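You operate a simulated robot arm through the tools that you are given. There is no shell and no other tool. Be economical: measure what you need, move in short steps, check, and stop when the job is done.

Carry out the task below with a simulated robot arm. There is one attempt and no reset: what you move stays moved.

TASK
Fetch the small green bottle and stand it on the top of the screen rack. Then turn the damp dial to 40 %. Then take the silver can labelled "No. 56" from the cans shelf and leave it in the basket fifty-nine. Then push the fridge drawer shut. Then open the labels drawer, put the grey labels box from the inside of the labels drawer on the right half of the narrow table, then shut the drawer. Then stack the open jar that says "sage" from the desk top on top of the open jar that says "mint". Then take the box marked "clips" from the left half of the narrow table and put it on the green disc. Then open the green tank lid. Keep to this order. Set down upright: small green bottle, box.

It is judged by the outcome, as a careful person would: the job done as asked, and still so three seconds after it is handed in. It fails if anything else is knocked over, pushed out of place, dropped, spilled or broken. A push-on lid holds only when it is set on centred and level and pressed home; a screw cap is set on level and turned clockwise until tight.

THE ROBOT
A 7-joint arm with a two-finger gripper on a trunk, on a base that drives. Base frame: it is fixed to the floor where the robot stands at the start and does not move with it; the origin is under the middle of the robot, x ahead of it, y to its left, z up; the surface under the hand at the start is at about z = 0.8. Units: m, rad, N and s.
With the tool pointing down near the work surface it reaches from about 0.32 to 0.76 m from the robot's upright axis, wherever it stands. Its first joint turns from -2.496 to 2.496 rad. Places, roughly: basket fifty-nine [-0.5, 2.25, 0.75]; beige box, clips box, green box, pink box [-3, -1.75, 0.75]; damp dial [-1.7, 2.2, 1.4]; fridge drawer [-2.8, 1.8, 0.2]; green disc (9x9x1 cm) [-3.2, -1.9, 0.8]; green tank lid [2.8, 2.5, 1.2]; grey labels box [-3, 0.5, 0.5]; labels drawer [-2.9, 0.4, 0.6]; open jar [-3, -0.5, 0.75]; right half of the narrow table [-3.1, -1.1, 0.8]; silver can [-2.5, 2.5, 0.5]; small green bottle [0.5, 0, 0.75]; top of the screen rack [0.3, 2.5, 1.4]. Payload 2.45 kg.
Tool frame: the origin (TCP) lies between the finger pads and is the grasp point; the fingertips stand 0.026 m ahead of it; z points along the fingers, y is the line along which they close. Largest opening 0.096 m; the body of the gripper starts 0.069 m behind the TCP.
Orientation is that of the tool frame in the base frame, as a unit quaternion [x, y, z, w]. With the fingers straight down and closing along the base's y, the tool's x points along the base's -x, its y along +y and its z along -z.

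THE INTERFACE
- The arm moves only by the tool jog_arm. Its argument "plan" is a list that holds one entry, the list of rows, each a list of 6 numbers: the shift along the tool's x, y, z in m, then the turn, a rotation vector about the tool's x, y, z in rad. In form: [[[dx, dy, dz, wx, wy, wz], ...]]. A call has 1 to 20 rows; each row shifts and turns the commanded pose from where the row before left it, along the tool's axes as they then stand. "grip" is the finger opening in m, from 0 to 0.096, set as the call begins (left out, the last holds). Each row takes 0.2 s and may step no farther than 0.05 m and 0.15 rad from the row before; otherwise, or with a gripper value out of range, the whole call is refused. Where a pose cannot be reached the arm comes as near as it can. A force on the tool above 40 N (or 10 N above the force at the start of the call, whichever is more), or a blocked arm, ends the call early, and 0.2 s more pass. Each finger halts on what it meets, pressing with about 35 N; the grip force reading is that of the motor and also rises with nothing between the fingers. The clock runs only during rows and for 0.2 s after the last one: add rows that do not move to give the fingers time. It gives the time, the measured TCP pose, the force on the tool (base axes), the opening and the grip force at its end, in the units of the frame above (readings bear some noise), with the torque about the TCP (base axes, N m) and any sound that the robot's microphone picked up.
- Cameras (640 x 400 px; columns grow to the right, rows downward): "scene" is now at [0.0472, 0.1519, 1.41]; the picture's right is [-0.34, -0.94, 0.00], its down [-0.56, 0.21, -0.80] and it looks along [0.75, -0.28, -0.60] (base axes); focal length 281 px, centre (320, 200). "wrist" rides on the gripper at [0.082, 0.003, -0.098] in the tool frame; the picture's right is [-0.04, 1.00, 0.00], its down [-0.73, -0.03, -0.68] and it looks along [-0.68, -0.03, 0.73] (tool axes); focal length 256 px, centre (320, 200). There is no depth. A picture from a camera that has moved, and an enlarged one, comes with that camera's place and axes in the base frame and with its lens. The place of the scene camera against the robot may be out by one fixed shift of up to 0.018 m in any direction.
- camera(camera): a new picture of that camera. The clock stands still meanwhile.
- slide_trunk(by): slides the trunk up (or, below 0, down) by that many m; the arm and the scene camera ride with it, the base frame stays. It gives what a move gives, with no picture.
- steer(legs): drives the robot by 1 to 6 legs, each [ahead, turn to the left] in m and rad, along the robot's own axes; the way and the turn of a leg run together, so that a leg with both is an arc; at most 1.5 m and 3.142 rad a leg. The arm and the cameras ride along, it lands a little off, and it stops where it bumps. It gives what a move gives.
- aim_head(pan, tilt): turns the head with the scene camera to pan (to the left, within 2.705 rad either way) and tilt (down, from -0.506 to 1.204), counted from straight ahead of the robot. It gives what a move gives.
- enlarge(camera, box): a new picture of the part [left, top, right, bottom] of that camera's present view, enlarged. The clock stands still meanwhile.
- hand_in(): hands the job in; it is judged then, once.

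Go step by step. Nothing tells you exact positions but the pictures and the camera data: compare them with the known pose of the tool, close in by small moves and look again before you grip or let go. The budget is 217 turns and 202 pictures, counting those below and the enlarged ones. Unless the task says otherwise, let go and move clear before handing in, and close with one line.

The tools are called after ">>>" as a command line: name --argument value ..., lists and objects as JSON in quotes. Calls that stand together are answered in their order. jog_arm: Moves the arm, as the interface text tells. Its arguments: {"type":"object","properties":{"plan":{"type":"array","items":{"type":"array","items":{"type":"array","items":{"type":"number"}}}},"grip":{"type":"number"}},"required":["plan"]} The other tools are called the same way: slide_trunk (by) slides the trunk up or down; steer (legs) drives the base; aim_head (pan, tilt) turns the head that bears the scene camera; camera (camera) takes a picture; enlarge (camera, box) takes an enlarged picture of a part of a camera's view; hand_in () hands the job in.

At the start:

```text
clock: 0.0
tool_pos: [0.5824, -0.0495, 1.0568]
tcp_rot: [0.0, 1.0, 0.0, -0.001]
wrist_force: [-0.2, -0.7, 0.5]
wrist_torque: [0.03, -0.01, 0.01]
width: 0.096
finger_force: 0.1
trunk travel left (down, up): [-0.45, 0.19]
robot x, y, heading: [-0.0004, 0.0048, -0.005]
head pan, tilt: [-0.351, 0.639]
```

scene: 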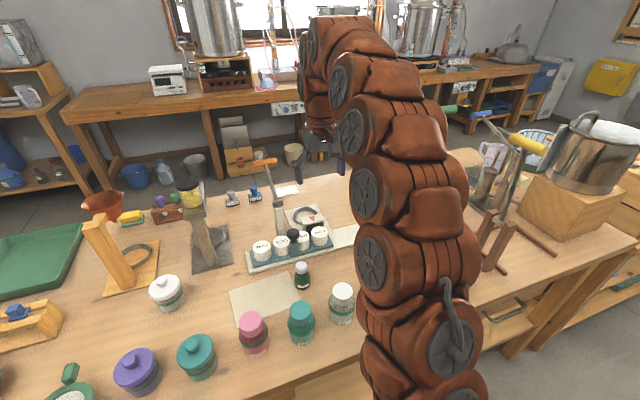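
wrist: 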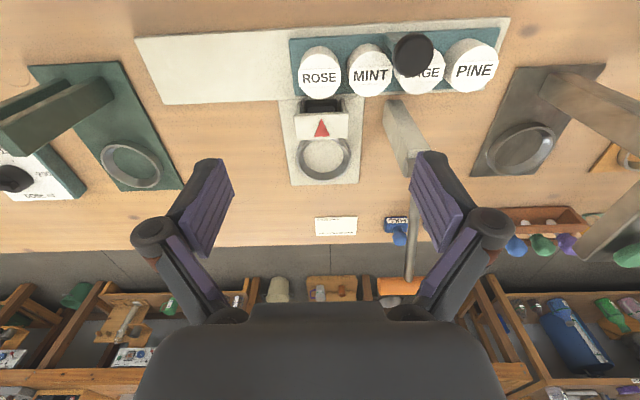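

The small green bottle appears to stand near (0.51, 0.03). I'll enlarge the view to confirm.

>>> enlarge --camera "scene" --box '[220, 200, 380, 350]'

>>> enlarge --camera "scene" --box '[0, 180, 240, 400]'

```text
2.67 times, centred on (300, 275) of scene
camera zoom: at [0.0472, 0.1519, 1.41], right [-0.34, -0.94, 0.0], down [-0.56, 0.21, -0.8], along [0.75, -0.28, -0.6], focal length 750 px, centre (373, 0)
```

zoom: 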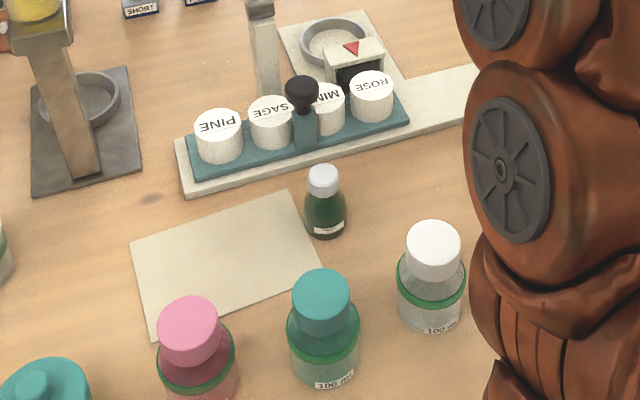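

```text
1.82 times, centred on (120, 290) of scene
camera zoom: at [0.0472, 0.1519, 1.41], right [-0.34, -0.94, 0.0], down [-0.56, 0.21, -0.8], along [0.75, -0.28, -0.6], focal length 511 px, centre (684, 36)
```

zoom: 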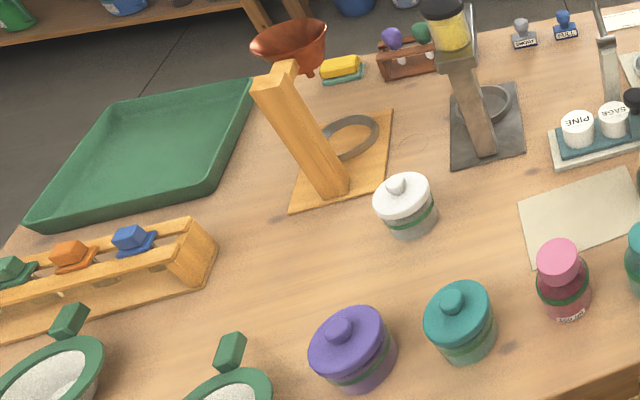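

The bottle is near (0.49–0.52, 0.03). I'll look at the destination, the screen rack, before choosing a grasp.

>>> aim_head --pan 1.45 --tilt 0.15

>>> camera --camera "scene"

>>> aim_head --pan 2.5 --tilt 0.2

>>> camera --camera "scene"

```text
clock: 1.8
tool_pos: [0.5828, -0.049, 1.0578]
tcp_rot: [0.001, 1.0, 0.0, -0.001]
wrist_force: [0.6, -0.4, 0.5]
wrist_torque: [0.01, -0.01, 0.0]
width: 0.0958
finger_force: 0.1
trunk travel left (down, up): [-0.45, 0.19]
robot x, y, heading: [0.0019, -0.0006, -0.004]
head pan, tilt: [1.45, 0.15]
```

```text
197 pictures are left
camera scene: at [-0.0235, 0.2739, 1.4548], right [0.99, -0.12, 0.0], down [-0.02, -0.15, -0.99], along [0.12, 0.98, -0.15], focal length 281 px, centre (320, 200)
```

scene: 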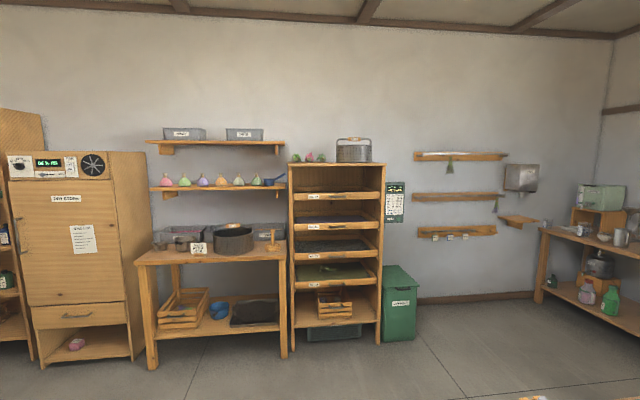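

```text
clock: 3.1
tool_pos: [0.5828, -0.0487, 1.0577]
tcp_rot: [0.001, 1.0, 0.0, 0.0]
wrist_force: [-0.5, -0.2, -0.2]
wrist_torque: [-0.01, 0.01, -0.02]
width: 0.096
finger_force: 0.1
trunk travel left (down, up): [-0.45, 0.19]
robot x, y, heading: [-0.0, 0.0009, 0.0]
head pan, tilt: [2.499, 0.201]
```

```text
196 pictures are left
camera scene: at [-0.1092, 0.2377, 1.4501], right [0.6, 0.8, 0.0], down [0.16, -0.12, -0.98], along [-0.78, 0.59, -0.2], focal length 281 px, centre (320, 200)
```

scene: 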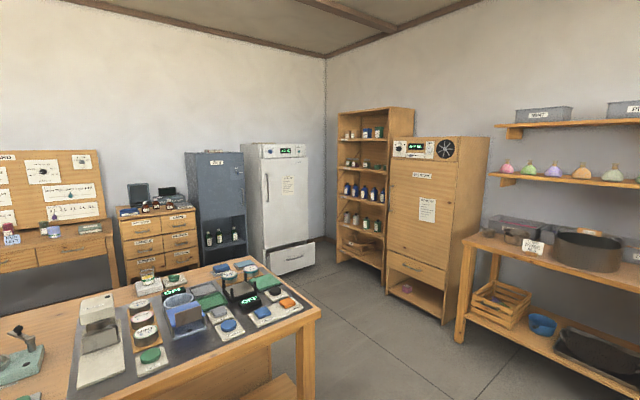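

The screen rack is the wooden rack with trays, top at about z=1.4. I'll zoom in on it and the other stations.

>>> aim_head --pan 1.45 --tilt 0.15

>>> enlarge --camera "scene" --box '[270, 120, 430, 220]'

>>> enlarge --camera "scene" --box '[0, 120, 290, 310]'

```text
clock: 4.4
tool_pos: [0.5825, -0.0483, 1.057]
tcp_rot: [0.001, 1.0, 0.0, -0.001]
wrist_force: [0.0, 0.3, -0.5]
wrist_torque: [0.03, -0.03, 0.0]
width: 0.0963
finger_force: 0.0
trunk travel left (down, up): [-0.45, 0.19]
robot x, y, heading: [0.0014, 0.0014, -0.005]
head pan, tilt: [1.45, 0.15]
```

```text
4.00 times, centred on (350, 170) of scene
camera zoom: at [-0.0236, 0.2739, 1.4548], right [0.99, -0.12, 0.0], down [-0.02, -0.15, -0.99], along [0.12, 0.98, -0.15], focal length 1125 px, centre (200, 320)
```

zoom: 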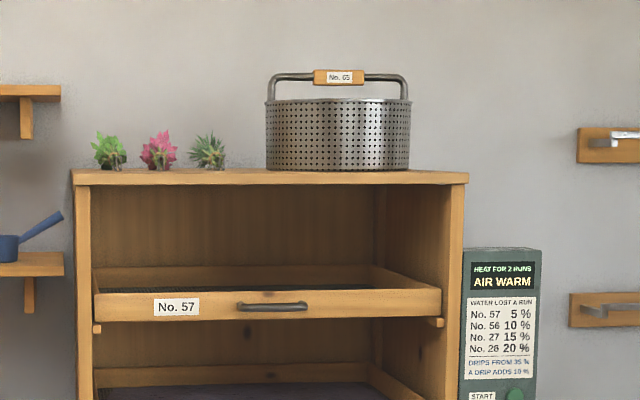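

```text
2.11 times, centred on (145, 215) of scene
camera zoom: at [-0.0236, 0.2739, 1.4548], right [0.99, -0.12, 0.0], down [-0.02, -0.15, -0.99], along [0.12, 0.98, -0.15], focal length 592 px, centre (688, 168)
```

zoom: 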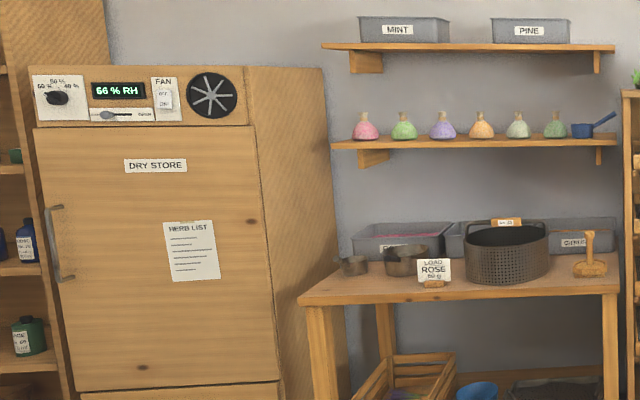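

The rack has little plants at left and basket No. 65 at right, with a gap between. I'll test whether a tool-down pose reaches high, pull back, and look at the bottle with the wrist camera.

>>> jog_arm --plan '[[[0.03, 0, -0.04, 0, 0, 0], [0.03, 0, -0.04, 0, 0, 0], [0.03, 0, -0.04, 0, 0, 0], [0.03, 0, -0.04, 0, 0, 0], [0, 0, -0.05, 0, 0, 0], [0, 0, 0, 0, 0, 0], [0, 0, 0, 0, 0, 0]]]'

>>> camera --camera "wrist"

>>> aim_head --pan 0.0 --tilt 0.75

>>> camera --camera "scene"

```text
clock: 6.0
tool_pos: [0.4623, -0.0641, 1.1572]
tcp_rot: [0.001, 1.0, 0.001, 0.0]
wrist_force: [-0.2, -0.9, 0.7]
wrist_torque: [-0.02, 0.01, 0.01]
width: 0.0958
finger_force: 0.0
out of reach, approached as far as the arm can: row 3, 4, 5
trunk travel left (down, up): [-0.45, 0.19]
robot x, y, heading: [0.0033, -0.0019, -0.0]
head pan, tilt: [1.45, 0.15]
```

```text
193 pictures are left
camera wrist: at [0.3815, -0.0609, 1.2541], right [0.04, 1.0, 0.0], down [0.73, -0.03, 0.68], along [0.68, -0.03, -0.73], focal length 256 px, centre (320, 200)
```

wrist: 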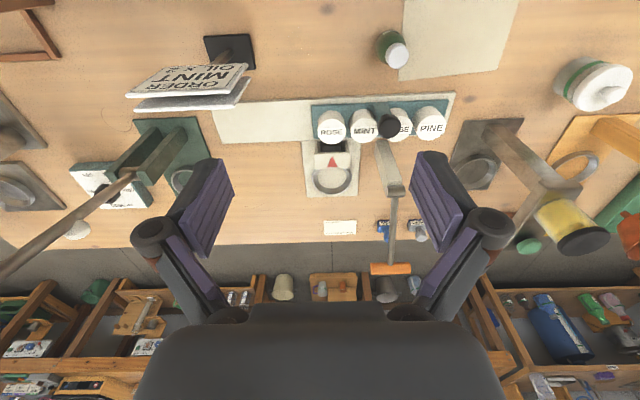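

```text
clock: 7.6
tool_pos: [0.4633, -0.0636, 1.1565]
tcp_rot: [0.001, 1.0, -0.001, 0.0]
wrist_force: [1.2, -0.3, -0.6]
wrist_torque: [0.02, 0.0, -0.02]
width: 0.0958
finger_force: 0.0
trunk travel left (down, up): [-0.45, 0.19]
robot x, y, heading: [-0.0047, 0.0043, -0.0]
head pan, tilt: [0.0, 0.75]
```

```text
192 pictures are left
camera scene: at [0.0482, 0.1819, 1.4005], right [0.0, -1.0, 0.0], down [-0.68, 0.0, -0.73], along [0.73, 0.0, -0.68], focal length 281 px, centre (320, 200)
```

scene: 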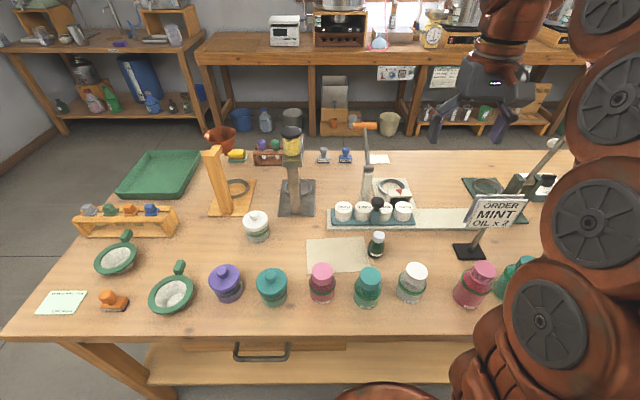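

Tool-down can't reach the rack height, so I need an inclined grasp. The free side of the bottle is its +y side, over the cream sheet. I'll turn the tool to point toward −y, inclined 55° from vertical with the camera on top.

>>> jog_arm --plan '[[[0, 0.05, 0.04, 0, 0, 0], [0, 0.05, 0.04, 0, 0, 0], [0, 0, 0, 0, 0, -0.1428], [0, 0, 0, 0, 0, -0.1428], [0, 0, 0, 0, 0, -0.1428], [0, 0, 0, 0, 0, -0.1428], [0, 0, 0, 0, 0, -0.1428], [0, 0, 0, 0, 0, -0.1428], [0, 0, 0, 0, 0, -0.1428], [0, 0, 0, 0, 0, -0.1428], [0, 0, 0, 0, 0, -0.1428], [0, 0, 0, 0, 0, -0.1428], [0, 0, 0, 0, 0, -0.1428], [0, 0, 0, 0, 0.137, 0], [0, 0, 0, 0, 0.137, 0], [0, 0, 0, 0, 0.137, 0], [0, 0, 0, 0, 0.137, 0], [0, 0, 0, 0, 0.137, 0], [0, 0, 0, 0, 0.137, 0], [0, 0, 0, 0, 0.137, 0]]]'

>>> camera --camera "wrist"

>>> camera --camera "scene"

```text
refused: row 1 steps farther than a row can; nothing moved
```

```text
191 pictures are left
camera wrist: at [0.3816, -0.0608, 1.254], right [0.04, 1.0, 0.0], down [0.73, -0.03, 0.68], along [0.68, -0.03, -0.73], focal length 256 px, centre (320, 200)
```

wrist: 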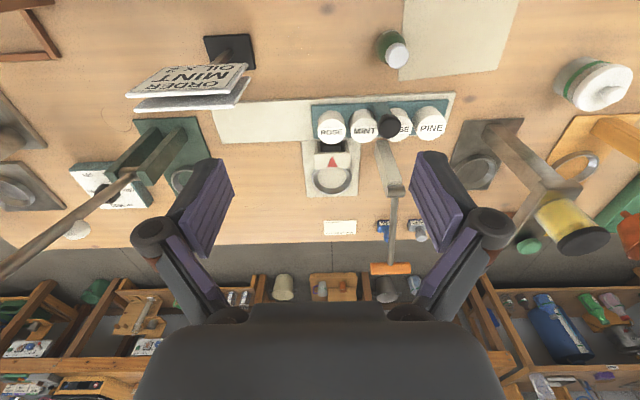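

```text
190 pictures are left
camera scene: at [0.0482, 0.1819, 1.4005], right [0.0, -1.0, 0.0], down [-0.68, 0.0, -0.73], along [0.73, 0.0, -0.68], focal length 281 px, centre (320, 200)
```

scene: 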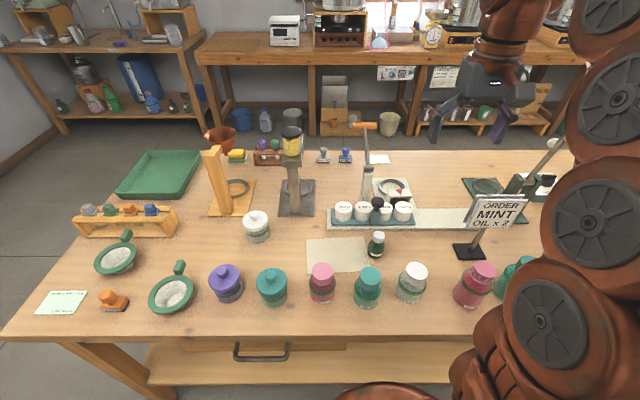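

The call was refused because one step was too long. I'll retry with shorter steps.

>>> jog_arm --plan '[[[0, 0.035, 0.03, 0, 0, 0], [0, 0.035, 0.03, 0, 0, 0], [0, 0, 0, 0, 0, -0.1428], [0, 0, 0, 0, 0, -0.1428], [0, 0, 0, 0, 0, -0.1428], [0, 0, 0, 0, 0, -0.1428], [0, 0, 0, 0, 0, -0.1428], [0, 0, 0, 0, 0, -0.1428], [0, 0, 0, 0, 0, -0.1428], [0, 0, 0, 0, 0, -0.1428], [0, 0, 0, 0, 0, -0.1428], [0, 0, 0, 0, 0, -0.1428], [0, 0, 0, 0, 0, -0.1428], [0, 0, 0, 0, 0.137, 0], [0, 0, 0, 0, 0.137, 0], [0, 0, 0, 0, 0.137, 0], [0, 0, 0, 0, 0.137, 0], [0, 0, 0, 0, 0.137, 0], [0, 0, 0, 0, 0.137, 0], [0, 0, 0, 0, 0.137, 0]]]'

>>> camera --camera "wrist"

>>> camera --camera "scene"

```text
clock: 11.8
tool_pos: [0.4632, 0.0052, 1.0973]
tcp_rot: [-0.627, 0.627, -0.327, -0.327]
wrist_force: [-1.0, -0.8, -0.4]
wrist_torque: [0.06, 0.0, 0.01]
width: 0.096
finger_force: 0.0
trunk travel left (down, up): [-0.45, 0.19]
robot x, y, heading: [0.0009, 0.0004, -0.004]
head pan, tilt: [0.0, 0.75]
```

```text
189 pictures are left
camera wrist: at [0.4596, 0.0394, 1.2192], right [-1.0, 0.02, -0.03], down [0.03, 0.98, -0.21], along [0.03, -0.21, -0.98], focal length 256 px, centre (320, 200)
```

wrist: 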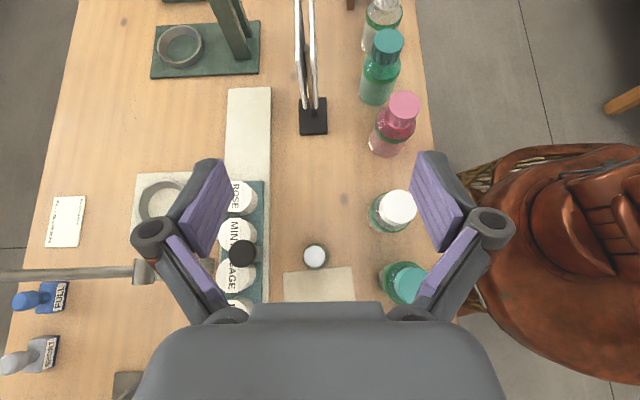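

```text
188 pictures are left
camera scene: at [0.0481, 0.1817, 1.4005], right [0.0, -1.0, 0.0], down [-0.68, 0.0, -0.73], along [0.73, 0.0, -0.68], focal length 281 px, centre (320, 200)
```

scene: 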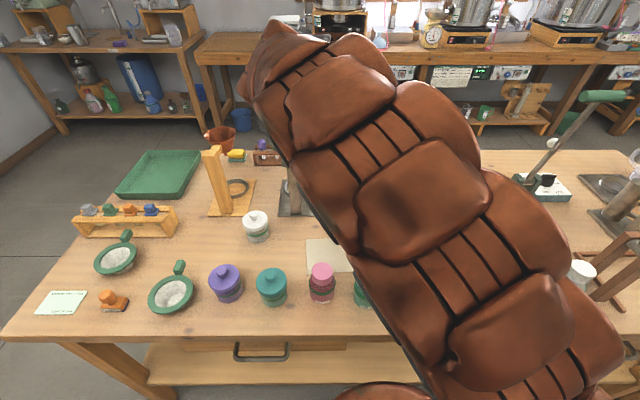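

The inclined pose works; the bottle's cap is at (0.480, 0.041, ~0.855). Next I'll go to a pre-grasp pose 10 cm behind it along the tool axis with a reduced opening.

>>> jog_arm --plan '[[[-0.0425, -0.0028, 0.004, 0, 0, 0], [-0.0425, -0.0028, 0.004, 0, 0, 0], [-0.0425, -0.0028, 0.004, 0, 0, 0], [-0.0425, -0.0028, 0.004, 0, 0, 0], [-0.0425, -0.0028, 0.004, 0, 0, 0], [-0.0425, -0.0028, 0.004, 0, 0, 0], [0, 0, 0, 0, 0, 0]]]' --grip 0.065

>>> camera --camera "wrist"

>>> camera --camera "scene"

```text
clock: 13.4
tool_pos: [0.4784, 0.1303, 0.8726]
tcp_rot: [-0.625, 0.629, -0.326, -0.327]
wrist_force: [-0.7, 0.4, 0.4]
wrist_torque: [0.02, 0.01, -0.01]
width: 0.065
finger_force: 0.0
trunk travel left (down, up): [-0.45, 0.19]
robot x, y, heading: [-0.0035, 0.0006, 0.003]
head pan, tilt: [0.0, 0.75]
```

```text
187 pictures are left
camera wrist: at [0.475, 0.1644, 0.9948], right [-1.0, 0.02, -0.03], down [0.03, 0.98, -0.21], along [0.03, -0.21, -0.98], focal length 256 px, centre (320, 200)
```

wrist: 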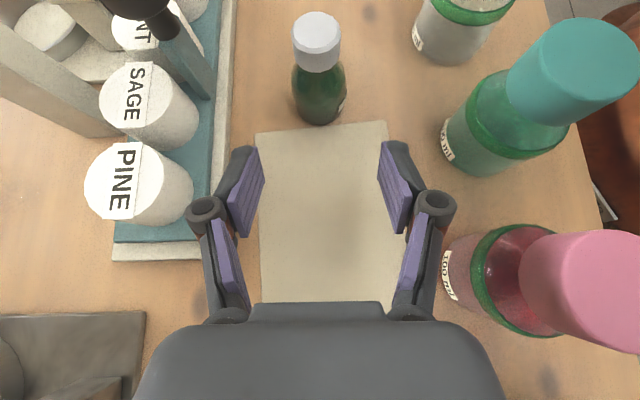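

```text
186 pictures are left
camera scene: at [0.0481, 0.182, 1.4005], right [0.0, -1.0, 0.0], down [-0.68, 0.0, -0.73], along [0.73, 0.0, -0.68], focal length 281 px, centre (320, 200)
```

scene: 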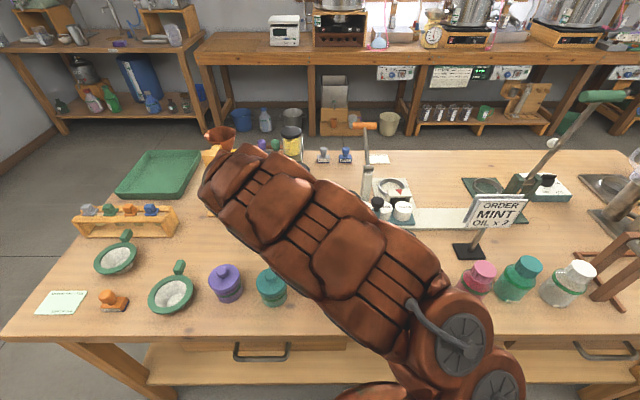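

The bottle stands on a surface at z≈0.80, about 7.4 cm tall, lined up with the fingers. I'll narrow slightly, advance, and look before closing.

>>> jog_arm --plan '[[[0, 0, 0, 0, 0, 0], [0.0047, 0, 0.0305, 0, 0, 0], [0.0047, 0, 0.0305, 0, 0, 0], [0.0047, 0, 0.0305, 0, 0, 0], [0, 0, 0, 0, 0, 0]]]' --grip 0.054

>>> camera --camera "wrist"

```text
clock: 14.6
tool_pos: [0.48, 0.0478, 0.8331]
tcp_rot: [-0.627, 0.628, -0.326, -0.326]
wrist_force: [0.3, -1.1, -0.1]
wrist_torque: [0.0, -0.01, 0.02]
width: 0.054
finger_force: 0.1
trunk travel left (down, up): [-0.45, 0.19]
robot x, y, heading: [0.0021, 0.0007, 0.0]
head pan, tilt: [0.0, 0.75]
```

```text
185 pictures are left
camera wrist: at [0.4769, 0.0819, 0.9558], right [-1.0, 0.02, -0.03], down [0.03, 0.98, -0.21], along [0.03, -0.21, -0.98], focal length 256 px, centre (320, 200)
```

wrist: 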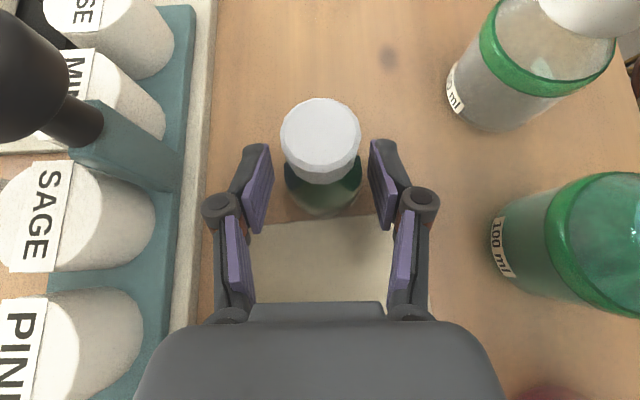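

The bottle is between the pads, slightly toward the tips. I'll advance 6 mm, close and lift slightly.

>>> jog_arm --plan '[[[0.003, 0, 0.006, 0, 0, 0], [0, 0, 0, 0, 0, 0], [0, 0, 0, 0, 0, 0], [0, 0, 0, 0, 0, 0], [0, 0, 0, 0, 0, 0]]]' --grip 0.02

>>> jog_arm --plan '[[[0.016, 0, -0.0115, 0, 0, 0], [0.016, 0, -0.0115, 0, 0, 0], [0.016, 0, -0.0115, 0, 0, 0]]]'

>>> camera --camera "wrist"

```text
clock: 15.8
tool_pos: [0.4799, 0.0413, 0.8319]
tcp_rot: [-0.627, 0.628, -0.326, -0.327]
wrist_force: [1.8, 1.7, 3.9]
wrist_torque: [0.03, -0.1, 0.02]
width: 0.0401
finger_force: 34.8
trunk travel left (down, up): [-0.45, 0.19]
robot x, y, heading: [-0.0008, 0.0021, 0.004]
head pan, tilt: [0.0, 0.75]
```

```text
clock: 16.6
tool_pos: [0.4793, 0.0438, 0.8918]
tcp_rot: [-0.626, 0.628, -0.326, -0.328]
wrist_force: [-0.2, -0.2, -1.1]
wrist_torque: [0.0, 0.05, 0.03]
width: 0.0402
finger_force: 34.9
trunk travel left (down, up): [-0.45, 0.19]
robot x, y, heading: [-0.0047, -0.0001, 0.005]
head pan, tilt: [0.0, 0.75]
```

```text
184 pictures are left
camera wrist: at [0.4766, 0.0778, 1.0142], right [-1.0, 0.03, -0.03], down [0.03, 0.98, -0.21], along [0.03, -0.21, -0.98], focal length 256 px, centre (320, 200)
```

wrist: 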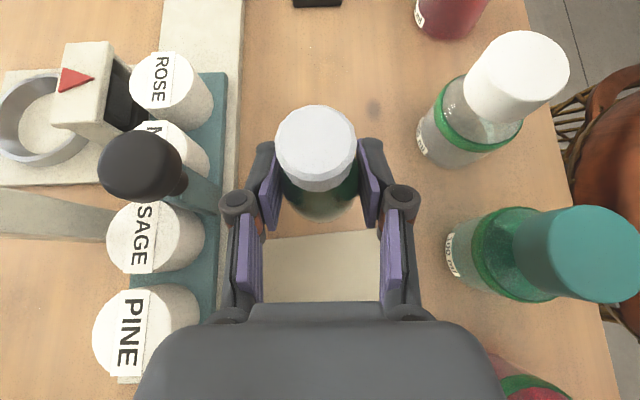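

The bottle is held upright. I'll lift it well clear and back away from the desk.

>>> jog_arm --plan '[[[0.04, 0, -0.028, 0, 0, 0], [0.04, 0, -0.028, 0, 0, 0], [0.04, 0, -0.028, 0, 0, 0], [0.04, 0, -0.028, 0, 0, 0], [0.04, 0, -0.028, 0, 0, 0]]]'

>>> steer --legs '[[-0.3, 0]]'

>>> jog_arm --plan '[[[0, 0, 0, 0.117, 0, -0.082], [0, 0, 0, 0.117, 0, -0.082], [0, 0, 0, 0.117, 0, -0.082], [0, 0, 0, 0.117, 0, -0.082], [0, 0, 0, 0.117, 0, -0.082], [0, 0, 0, 0.117, 0, -0.082], [0, 0, 0, 0.117, 0, -0.082], [0, 0, 0, 0.117, 0, -0.082], [0, 0, 0, 0.117, 0, -0.082], [0, 0, 0, 0.117, 0, -0.082], [0, 0, 0, 0.117, 0, -0.082]]]'

>>> camera --camera "scene"

```text
clock: 17.8
tool_pos: [0.4788, 0.0423, 1.1382]
tcp_rot: [-0.627, 0.627, -0.326, -0.327]
wrist_force: [-0.9, 0.0, -1.1]
wrist_torque: [-0.02, -0.01, -0.01]
width: 0.0403
finger_force: 35.0
trunk travel left (down, up): [-0.45, 0.19]
robot x, y, heading: [-0.0015, 0.0045, 0.001]
head pan, tilt: [0.0, 0.75]
```

```text
clock: 19.8
tool_pos: [0.1783, 0.0419, 1.1377]
tcp_rot: [-0.627, 0.628, -0.327, -0.327]
wrist_force: [-0.6, 0.5, -0.6]
wrist_torque: [-0.01, 0.0, -0.01]
width: 0.0401
finger_force: 35.3
trunk travel left (down, up): [-0.45, 0.19]
robot x, y, heading: [-0.3038, 0.0019, -0.001]
head pan, tilt: [0.0, 0.75]
```

```text
clock: 22.2
tool_pos: [0.1773, 0.0425, 1.1368]
tcp_rot: [0.887, 0.0, 0.462, 0.0]
wrist_force: [-0.5, 0.5, 0.1]
wrist_torque: [-0.01, 0.0, -0.02]
width: 0.04
finger_force: 35.1
trunk travel left (down, up): [-0.45, 0.19]
robot x, y, heading: [-0.299, 0.0048, 0.002]
head pan, tilt: [0.0, 0.75]
```

```text
183 pictures are left
camera scene: at [-0.253, 0.1823, 1.4004], right [0.0, -1.0, 0.0], down [-0.68, 0.0, -0.73], along [0.73, 0.0, -0.68], focal length 281 px, centre (320, 200)
```

scene: 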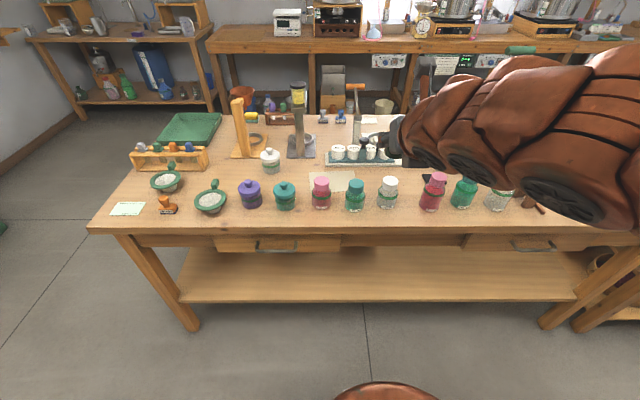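

The tool now points forward with the bottle upright. I'll drive toward the rack in legs and raise the trunk.

>>> steer --legs '[[0, 1.571], [1.3, 0], [0, -1.2], [0.67, 0], [0, 1.2]]'

>>> slide_trunk --by 0.19

>>> aim_head --pan 0.0 --tilt 0.3

>>> camera --camera "scene"

>>> camera --camera "wrist"

```text
clock: 41.9
tool_pos: [0.3654, 2.0028, 1.1366]
tcp_rot: [0.64, 0.615, 0.333, -0.319]
wrist_force: [-0.4, 0.7, -0.9]
wrist_torque: [-0.02, -0.02, 0.01]
width: 0.0402
finger_force: 35.0
trunk travel left (down, up): [-0.45, 0.19]
robot x, y, heading: [0.3881, 1.52, 1.535]
head pan, tilt: [0.0, 0.75]
```

```text
clock: 44.0
tool_pos: [0.3635, 2.0033, 1.326]
tcp_rot: [0.64, 0.615, 0.332, -0.319]
wrist_force: [-0.1, -0.2, -0.8]
wrist_torque: [0.0, 0.02, 0.01]
width: 0.0398
finger_force: 34.5
trunk travel left (down, up): [-0.64, 0.0]
robot x, y, heading: [0.3877, 1.5192, 1.534]
head pan, tilt: [0.0, 0.75]
```

```text
clock: 44.9
tool_pos: [0.364, 2.0029, 1.3262]
tcp_rot: [0.64, 0.614, 0.332, -0.319]
wrist_force: [-0.4, 0.4, -0.9]
wrist_torque: [-0.02, -0.01, 0.04]
width: 0.0402
finger_force: 34.9
trunk travel left (down, up): [-0.64, 0.0]
robot x, y, heading: [0.3847, 1.5206, 1.535]
head pan, tilt: [0.0, 0.3]
```

```text
182 pictures are left
camera scene: at [0.2202, 1.571, 1.6308], right [1.0, -0.04, 0.0], down [-0.01, -0.3, -0.95], along [0.04, 0.95, -0.3], focal length 281 px, centre (320, 200)
```

scene: 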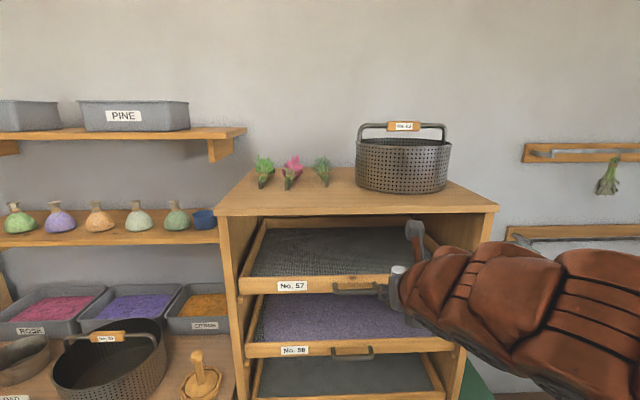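

```text
181 pictures are left
camera wrist: at [0.3653, 1.9697, 1.4491], right [1.0, -0.06, -0.03], down [-0.07, -0.98, -0.21], along [-0.02, 0.21, -0.98], focal length 256 px, centre (320, 200)
```

wrist: 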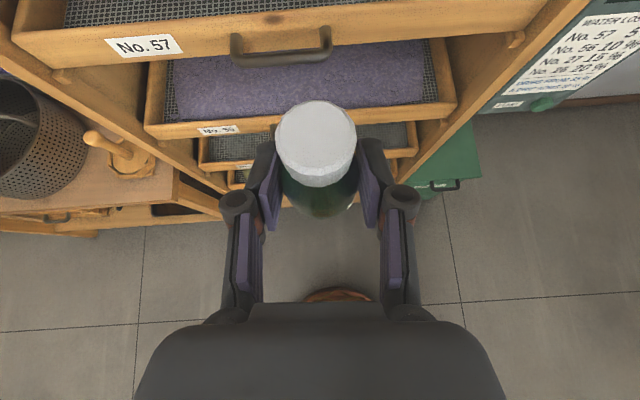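

The rack top has clear space in front of the plants and basket. I'll raise the bottle above the top and check reach before driving forward.

>>> jog_arm --plan '[[[0.032, 0, -0.0224, 0, 0, 0], [0.032, 0, -0.0224, 0, 0, 0], [0.032, 0, -0.0224, 0, 0, 0], [0.032, 0, -0.0224, 0, 0, 0], [0, 0, 0, 0, 0, 0]]]'

>>> camera --camera "scene"

>>> camera --camera "wrist"

```text
clock: 46.1
tool_pos: [0.3648, 2.0027, 1.4832]
tcp_rot: [0.64, 0.614, 0.333, -0.319]
wrist_force: [-0.5, -0.2, -0.4]
wrist_torque: [-0.04, -0.01, 0.0]
width: 0.0401
finger_force: 34.9
trunk travel left (down, up): [-0.64, 0.0]
robot x, y, heading: [0.3815, 1.5218, 1.531]
head pan, tilt: [0.0, 0.3]
```

```text
180 pictures are left
camera scene: at [0.2201, 1.571, 1.6308], right [1.0, -0.04, 0.0], down [-0.01, -0.3, -0.96], along [0.04, 0.95, -0.3], focal length 281 px, centre (320, 200)
```

scene: 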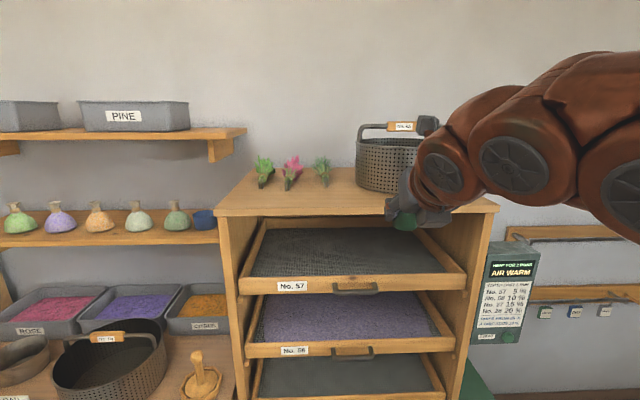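

```text
179 pictures are left
camera wrist: at [0.3666, 1.9689, 1.6056], right [1.0, -0.06, -0.03], down [-0.07, -0.98, -0.21], along [-0.02, 0.21, -0.98], focal length 256 px, centre (320, 200)
```

wrist: 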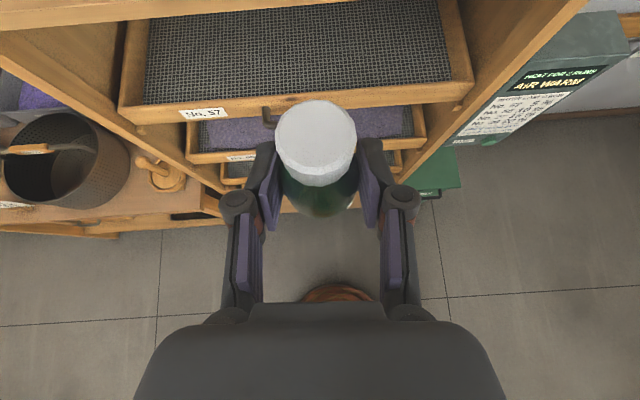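

The bottle's bottom is near z=1.45, above the top. I'll shift left 7 cm and drive forward 0.26 m.

>>> jog_arm --plan '[[[0, -0.035, 0, 0, 0, 0], [0, -0.035, 0, 0, 0, 0]]]'

>>> steer --legs '[[0.27, 0]]'

>>> camera --camera "wrist"

>>> camera --camera "scene"

```text
clock: 46.7
tool_pos: [0.2929, 2.0048, 1.4815]
tcp_rot: [0.639, 0.616, 0.332, -0.319]
wrist_force: [0.2, 0.3, -0.7]
wrist_torque: [0.02, 0.03, 0.04]
width: 0.0399
finger_force: 35.2
trunk travel left (down, up): [-0.64, 0.0]
robot x, y, heading: [0.3911, 1.5236, 1.532]
head pan, tilt: [0.0, 0.3]
```

```text
clock: 48.6
tool_pos: [0.3058, 2.2771, 1.4826]
tcp_rot: [0.64, 0.614, 0.333, -0.32]
wrist_force: [-0.1, -0.7, -0.2]
wrist_torque: [-0.01, 0.01, 0.01]
width: 0.0399
finger_force: 35.2
trunk travel left (down, up): [-0.64, 0.0]
robot x, y, heading: [0.3936, 1.7934, 1.528]
head pan, tilt: [0.0, 0.3]
```

```text
178 pictures are left
camera wrist: at [0.3073, 2.2442, 1.6047], right [1.0, -0.07, -0.03], down [-0.07, -0.97, -0.21], along [-0.02, 0.21, -0.98], focal length 256 px, centre (320, 200)
```

wrist: 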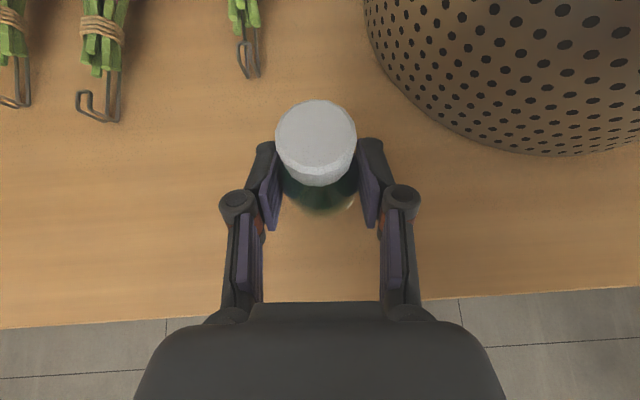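

```text
177 pictures are left
camera scene: at [0.2311, 1.843, 1.6308], right [1.0, -0.04, 0.0], down [-0.01, -0.3, -0.96], along [0.04, 0.95, -0.3], focal length 281 px, centre (320, 200)
```

scene: 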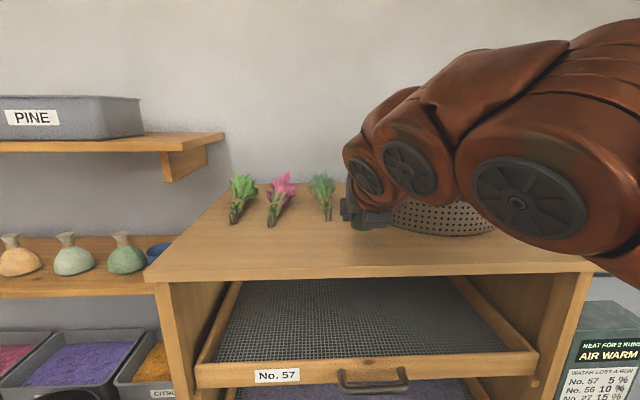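

The bottle is over clear board, 7 cm in from the front edge. I'll lower it in small steps, watching force.

>>> jog_arm --plan '[[[-0.0246, 0, 0.0172, 0, 0, 0], [-0.0041, 0, 0.0029, 0, 0, 0], [0, 0, 0, 0, 0, 0]]]'

>>> jog_arm --plan '[[[-0.0041, 0, 0.0029, 0, 0, 0], [0, 0, 0, 0, 0, 0]]]'

>>> camera --camera "wrist"

```text
clock: 49.4
tool_pos: [0.3074, 2.2768, 1.4487]
tcp_rot: [0.64, 0.614, 0.334, -0.321]
wrist_force: [2.0, 2.1, 22.0]
wrist_torque: [0.24, -0.01, 0.05]
width: 0.0402
finger_force: 34.5
trunk travel left (down, up): [-0.64, 0.0]
robot x, y, heading: [0.395, 1.7927, 1.526]
head pan, tilt: [0.0, 0.3]
```

```text
clock: 50.0
tool_pos: [0.307, 2.2767, 1.4436]
tcp_rot: [0.64, 0.613, 0.335, -0.321]
wrist_force: [4.0, -0.1, 33.5]
wrist_torque: [0.3, -0.28, 0.03]
width: 0.0397
finger_force: 35.2
trunk travel left (down, up): [-0.64, 0.0]
robot x, y, heading: [0.395, 1.7929, 1.53]
head pan, tilt: [0.0, 0.3]
```

```text
176 pictures are left
camera wrist: at [0.3085, 2.2422, 1.5665], right [1.0, -0.07, -0.03], down [-0.07, -0.97, -0.21], along [-0.02, 0.22, -0.98], focal length 256 px, centre (320, 200)
```

wrist: 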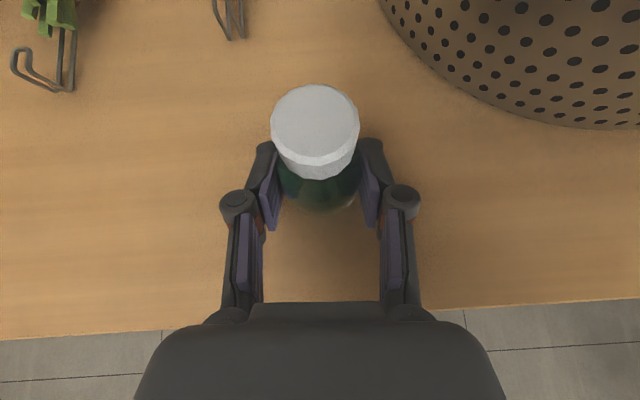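

Contact is made and the press is a bit firm. I'll ease up 5 mm and open the fingers.

>>> jog_arm --plan '[[[0.0041, 0, -0.0029, 0, 0, 0], [0, 0, 0, 0, 0, 0]]]'

>>> jog_arm --plan '[[[0, 0, 0, 0, 0, 0], [0, 0, 0, 0, 0, 0], [0, 0, 0, 0, 0, 0]]]' --grip 0.06

>>> camera --camera "wrist"

```text
clock: 50.6
tool_pos: [0.3053, 2.2782, 1.4443]
tcp_rot: [0.641, 0.615, 0.332, -0.317]
wrist_force: [0.5, 0.0, -0.5]
wrist_torque: [-0.01, 0.01, -0.03]
width: 0.0397
finger_force: 34.6
trunk travel left (down, up): [-0.64, 0.0]
robot x, y, heading: [0.3976, 1.7976, 1.528]
head pan, tilt: [0.0, 0.3]
```

```text
clock: 51.4
tool_pos: [0.3055, 2.2771, 1.4474]
tcp_rot: [0.64, 0.614, 0.333, -0.319]
wrist_force: [0.0, -0.6, -0.4]
wrist_torque: [0.01, -0.01, -0.02]
width: 0.0601
finger_force: 0.1
trunk travel left (down, up): [-0.64, 0.0]
robot x, y, heading: [0.3973, 1.795, 1.527]
head pan, tilt: [0.0, 0.3]
```

```text
175 pictures are left
camera wrist: at [0.3075, 2.2444, 1.5695], right [1.0, -0.07, -0.03], down [-0.07, -0.97, -0.21], along [-0.02, 0.21, -0.98], focal length 256 px, centre (320, 200)
```

wrist: 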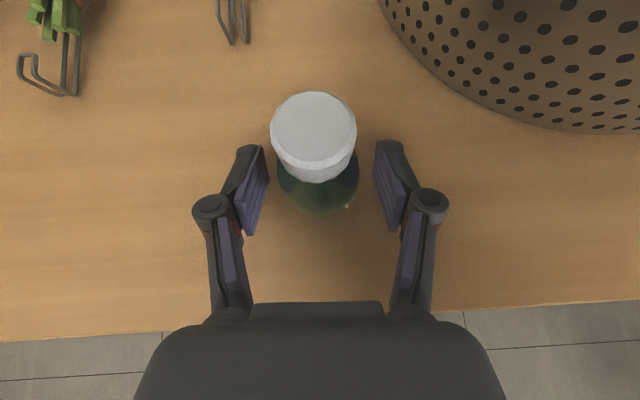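

The bottle stands free. I'll retract along the tool axis, back off and check it.

>>> jog_arm --plan '[[[0, 0, -0.04, 0, 0, 0], [0, 0, -0.045, 0, 0, 0], [0, 0, -0.045, 0, 0, 0]]]'

>>> steer --legs '[[-0.35, 0]]'

>>> camera --camera "scene"

```text
clock: 52.2
tool_pos: [0.3015, 2.1716, 1.5195]
tcp_rot: [0.642, 0.614, 0.331, -0.318]
wrist_force: [-0.6, 0.2, -0.4]
wrist_torque: [0.01, 0.01, 0.01]
width: 0.0598
finger_force: 0.0
trunk travel left (down, up): [-0.64, 0.0]
robot x, y, heading: [0.3988, 1.7956, 1.528]
head pan, tilt: [0.0, 0.3]
```

```text
clock: 54.5
tool_pos: [0.2844, 1.8235, 1.5209]
tcp_rot: [0.638, 0.617, 0.331, -0.321]
wrist_force: [0.4, -0.6, 1.1]
wrist_torque: [-0.03, -0.02, 0.01]
width: 0.0599
finger_force: 0.2
trunk travel left (down, up): [-0.64, 0.0]
robot x, y, heading: [0.3813, 1.4453, 1.544]
head pan, tilt: [0.0, 0.3]
```

```text
174 pictures are left
camera scene: at [0.2185, 1.4941, 1.6333], right [1.0, -0.03, 0.0], down [-0.01, -0.27, -0.96], along [0.03, 0.96, -0.27], focal length 281 px, centre (320, 200)
```

scene: 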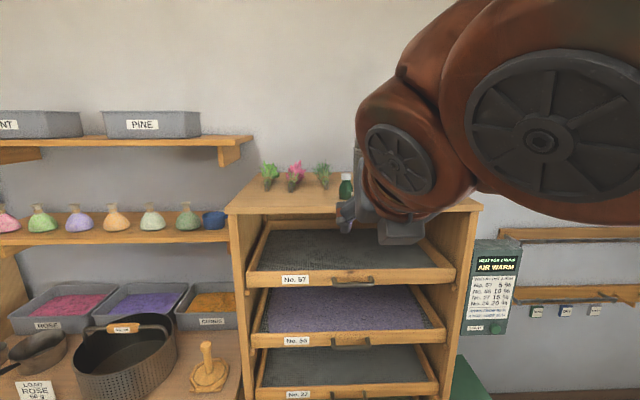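

The bottle stands well on the rack. Next is the damp dial on the dry-store cabinet; I'll drive along the aisle and face it.

>>> enlarge --camera "scene" --box '[60, 300, 200, 400]'

>>> steer --legs '[[0, 1.6], [1.4, 0], [0.6, 0], [0, -1.571]]'

>>> aim_head --pan 0.0 --tilt 0.25

>>> camera --camera "scene"

```text
4.00 times, centred on (130, 350) of scene
camera zoom: at [0.2185, 1.4941, 1.6333], right [1.0, -0.03, 0.0], down [-0.01, -0.27, -0.96], along [0.03, 0.96, -0.27], focal length 1125 px, centre (1080, -400)
```

zoom: 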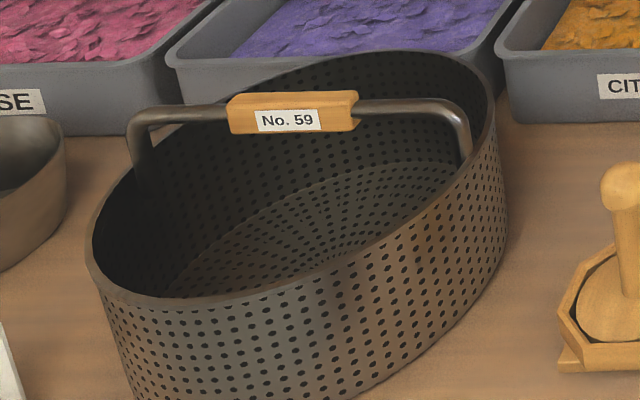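

```text
clock: 72.0
tool_pos: [-1.7156, 1.8443, 1.5212]
tcp_rot: [0.628, 0.627, 0.325, -0.326]
wrist_force: [-0.4, 0.2, 0.3]
wrist_torque: [0.0, 0.0, 0.0]
width: 0.06
finger_force: 0.0
trunk travel left (down, up): [-0.64, 0.0]
robot x, y, heading: [-1.6021, 1.4709, 1.571]
head pan, tilt: [0.0, 0.3]
```

```text
clock: 72.6
tool_pos: [-1.7158, 1.8444, 1.5204]
tcp_rot: [0.627, 0.628, 0.325, -0.327]
wrist_force: [0.5, -0.3, -0.2]
wrist_torque: [0.04, -0.03, 0.0]
width: 0.06
finger_force: 0.1
trunk travel left (down, up): [-0.64, 0.0]
robot x, y, heading: [-1.6032, 1.4717, 1.574]
head pan, tilt: [0.0, 0.25]
```

```text
172 pictures are left
camera scene: at [-1.7707, 1.5126, 1.6346], right [1.0, 0.01, 0.0], down [0.0, -0.26, -0.97], along [-0.01, 0.97, -0.26], focal length 281 px, centre (320, 200)
```

scene: 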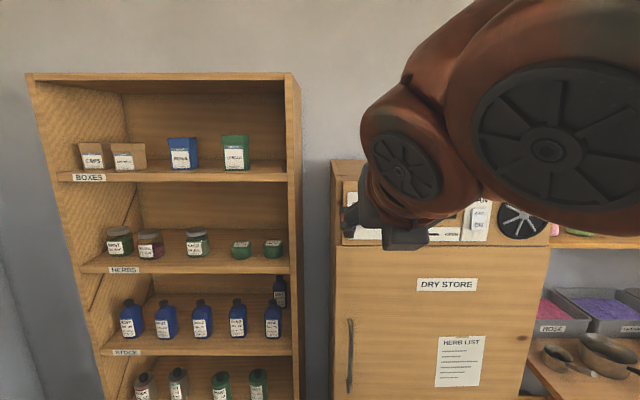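

The gripper hides the dial. I'll level the tool to horizontal, line it up near the dial's height and look with the wrist camera.

>>> jog_arm --plan '[[[0, 0, 0, 0, 0.1222, 0], [0, 0, 0, 0, 0.1222, 0], [0, 0, 0, 0, 0.1222, 0], [0, 0, 0, 0, 0.1222, 0], [0, 0, 0, 0, 0.1222, 0], [-0.03, 0.028, 0, 0, 0, 0], [-0.03, 0.028, 0, 0, 0, 0], [-0.03, 0.028, 0, 0, 0, 0], [0, 0, 0, 0, 0, 0]]]'

>>> camera --camera "wrist"

>>> camera --camera "scene"

```text
clock: 74.6
tool_pos: [-1.6366, 1.8413, 1.4717]
tcp_rot: [0.504, 0.503, 0.496, -0.497]
wrist_force: [0.5, -0.2, -0.3]
wrist_torque: [-0.03, 0.01, 0.01]
width: 0.0599
finger_force: 0.0
out of reach, approached as far as the arm can: row 7, 8
trunk travel left (down, up): [-0.64, 0.0]
robot x, y, heading: [-1.6033, 1.4709, 1.575]
head pan, tilt: [0.0, 0.25]
```

```text
171 pictures are left
camera wrist: at [-1.6335, 1.7448, 1.5535], right [1.0, 0.0, -0.04], down [-0.03, -0.69, -0.72], along [-0.03, 0.72, -0.69], focal length 256 px, centre (320, 200)
```

wrist: 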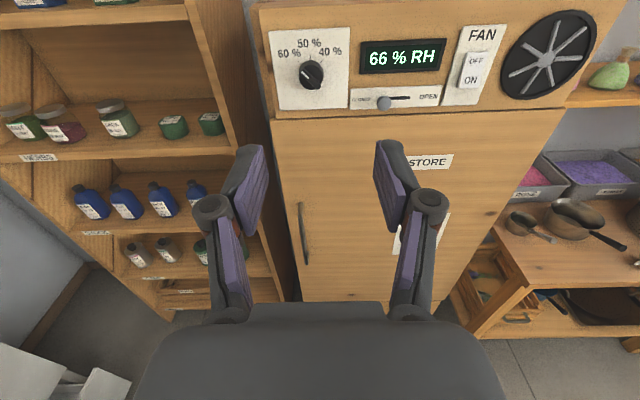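

```text
170 pictures are left
camera scene: at [-1.7699, 1.5124, 1.6356], right [1.0, 0.0, 0.0], down [0.0, -0.25, -0.97], along [0.0, 0.97, -0.25], focal length 281 px, centre (320, 200)
```

scene: 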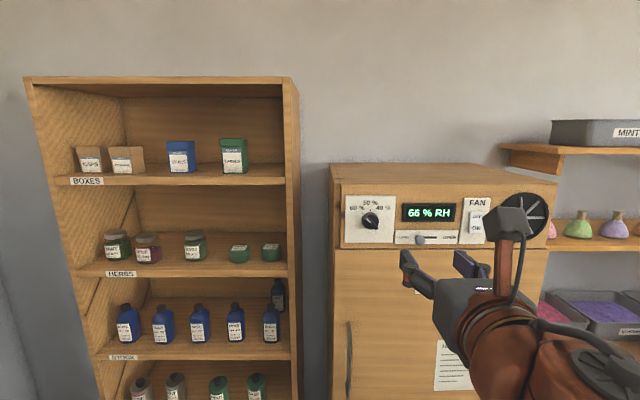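

The dial triangulates to about (−1.651, 2.15, 1.423). I'll zoom in on its pointer and marks.

>>> enlarge --camera "scene" --box '[340, 190, 400, 245]'

>>> enlarge --camera "wrist" --box '[265, 25, 355, 115]'

```text
7.27 times, centred on (370, 218) of scene
camera zoom: at [-1.7699, 1.5124, 1.6356], right [1.0, 0.0, 0.0], down [0.0, -0.25, -0.97], along [0.0, 0.97, -0.25], focal length 2046 px, centre (-44, 73)
```

zoom: 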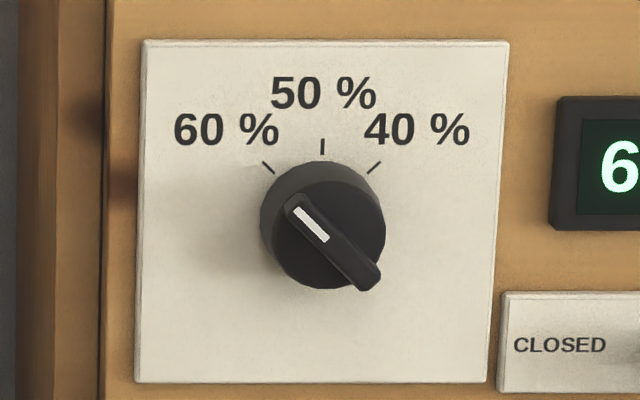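

```text
4.44 times, centred on (310, 70) of wrist
camera zoom: at [-1.6335, 1.7448, 1.5535], right [1.0, 0.0, -0.04], down [-0.03, -0.69, -0.72], along [-0.03, 0.72, -0.69], focal length 1138 px, centre (364, 778)
```

zoom: 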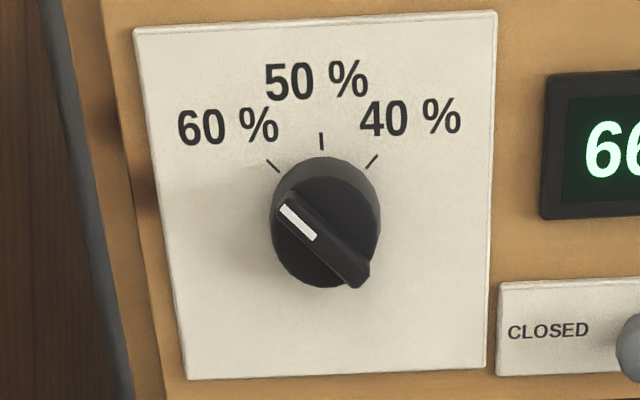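

The pointer is at 60 %, and it needs a 90° clockwise turn. I'll lower the trunk a bit, approach, and roll the gripper −45° so the fingers straddle the bar.

>>> slide_trunk --by -0.1

>>> steer --legs '[[0.15, 0]]'

>>> jog_arm --plan '[[[0.025, 0, 0, 0, 0, -0.131], [0.025, 0, 0, 0, 0, -0.131], [0, 0, 0, 0, 0, -0.131], [0, 0, 0, 0, 0, -0.131], [0, 0, 0, 0, 0, -0.131], [0, 0, 0, 0, 0, -0.131], [0, 0, 0, 0, 0, 0]]]'

>>> camera --camera "wrist"

>>> camera --camera "scene"

```text
clock: 76.0
tool_pos: [-1.6487, 1.8473, 1.3752]
tcp_rot: [0.502, 0.518, 0.494, -0.486]
wrist_force: [0.5, -0.5, -0.2]
wrist_torque: [0.02, 0.02, -0.01]
width: 0.06
finger_force: 0.0
trunk travel left (down, up): [-0.54, 0.1]
robot x, y, heading: [-1.6046, 1.4726, 1.575]
head pan, tilt: [0.0, 0.25]
```

```text
clock: 77.3
tool_pos: [-1.6522, 2.0037, 1.368]
tcp_rot: [0.501, 0.521, 0.494, -0.484]
wrist_force: [0.8, -0.6, 0.3]
wrist_torque: [-0.01, 0.0, 0.02]
width: 0.0599
finger_force: 0.0
trunk travel left (down, up): [-0.54, 0.1]
robot x, y, heading: [-1.6048, 1.6224, 1.576]
head pan, tilt: [0.0, 0.25]
```

```text
clock: 79.0
tool_pos: [-1.657, 2.0064, 1.4089]
tcp_rot: [0.261, 0.674, 0.641, -0.258]
wrist_force: [-0.7, 1.1, 0.3]
wrist_torque: [0.02, 0.01, 0.01]
width: 0.0598
finger_force: 0.0
trunk travel left (down, up): [-0.54, 0.1]
robot x, y, heading: [-1.6027, 1.6235, 1.572]
head pan, tilt: [0.0, 0.25]
```

```text
167 pictures are left
camera wrist: at [-1.7126, 1.91, 1.4706], right [0.71, 0.04, 0.7], down [0.52, -0.7, -0.49], along [0.47, 0.72, -0.52], focal length 256 px, centre (320, 200)
```

wrist: 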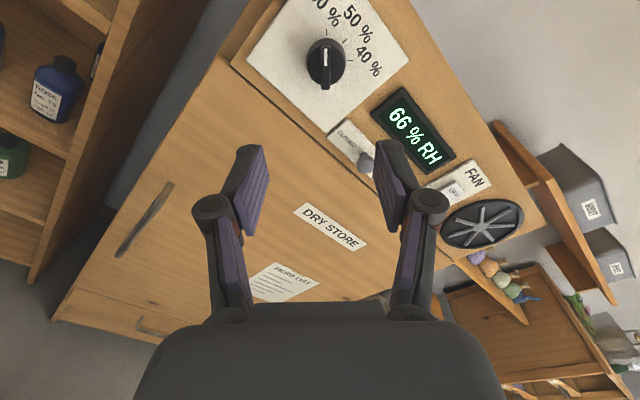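

```text
166 pictures are left
camera scene: at [-1.7707, 1.6645, 1.5359], right [1.0, 0.0, 0.0], down [0.0, -0.25, -0.97], along [0.0, 0.97, -0.25], focal length 281 px, centre (320, 200)
```

scene: 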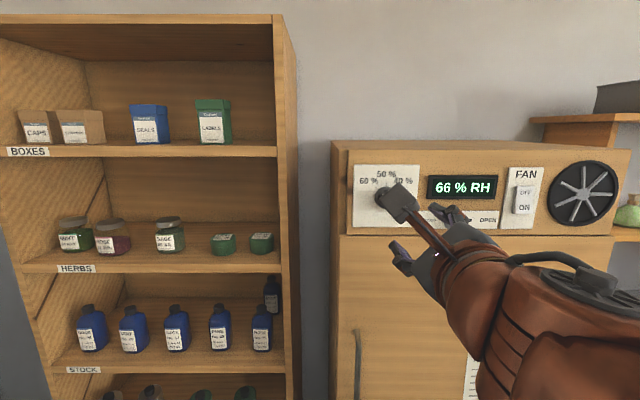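

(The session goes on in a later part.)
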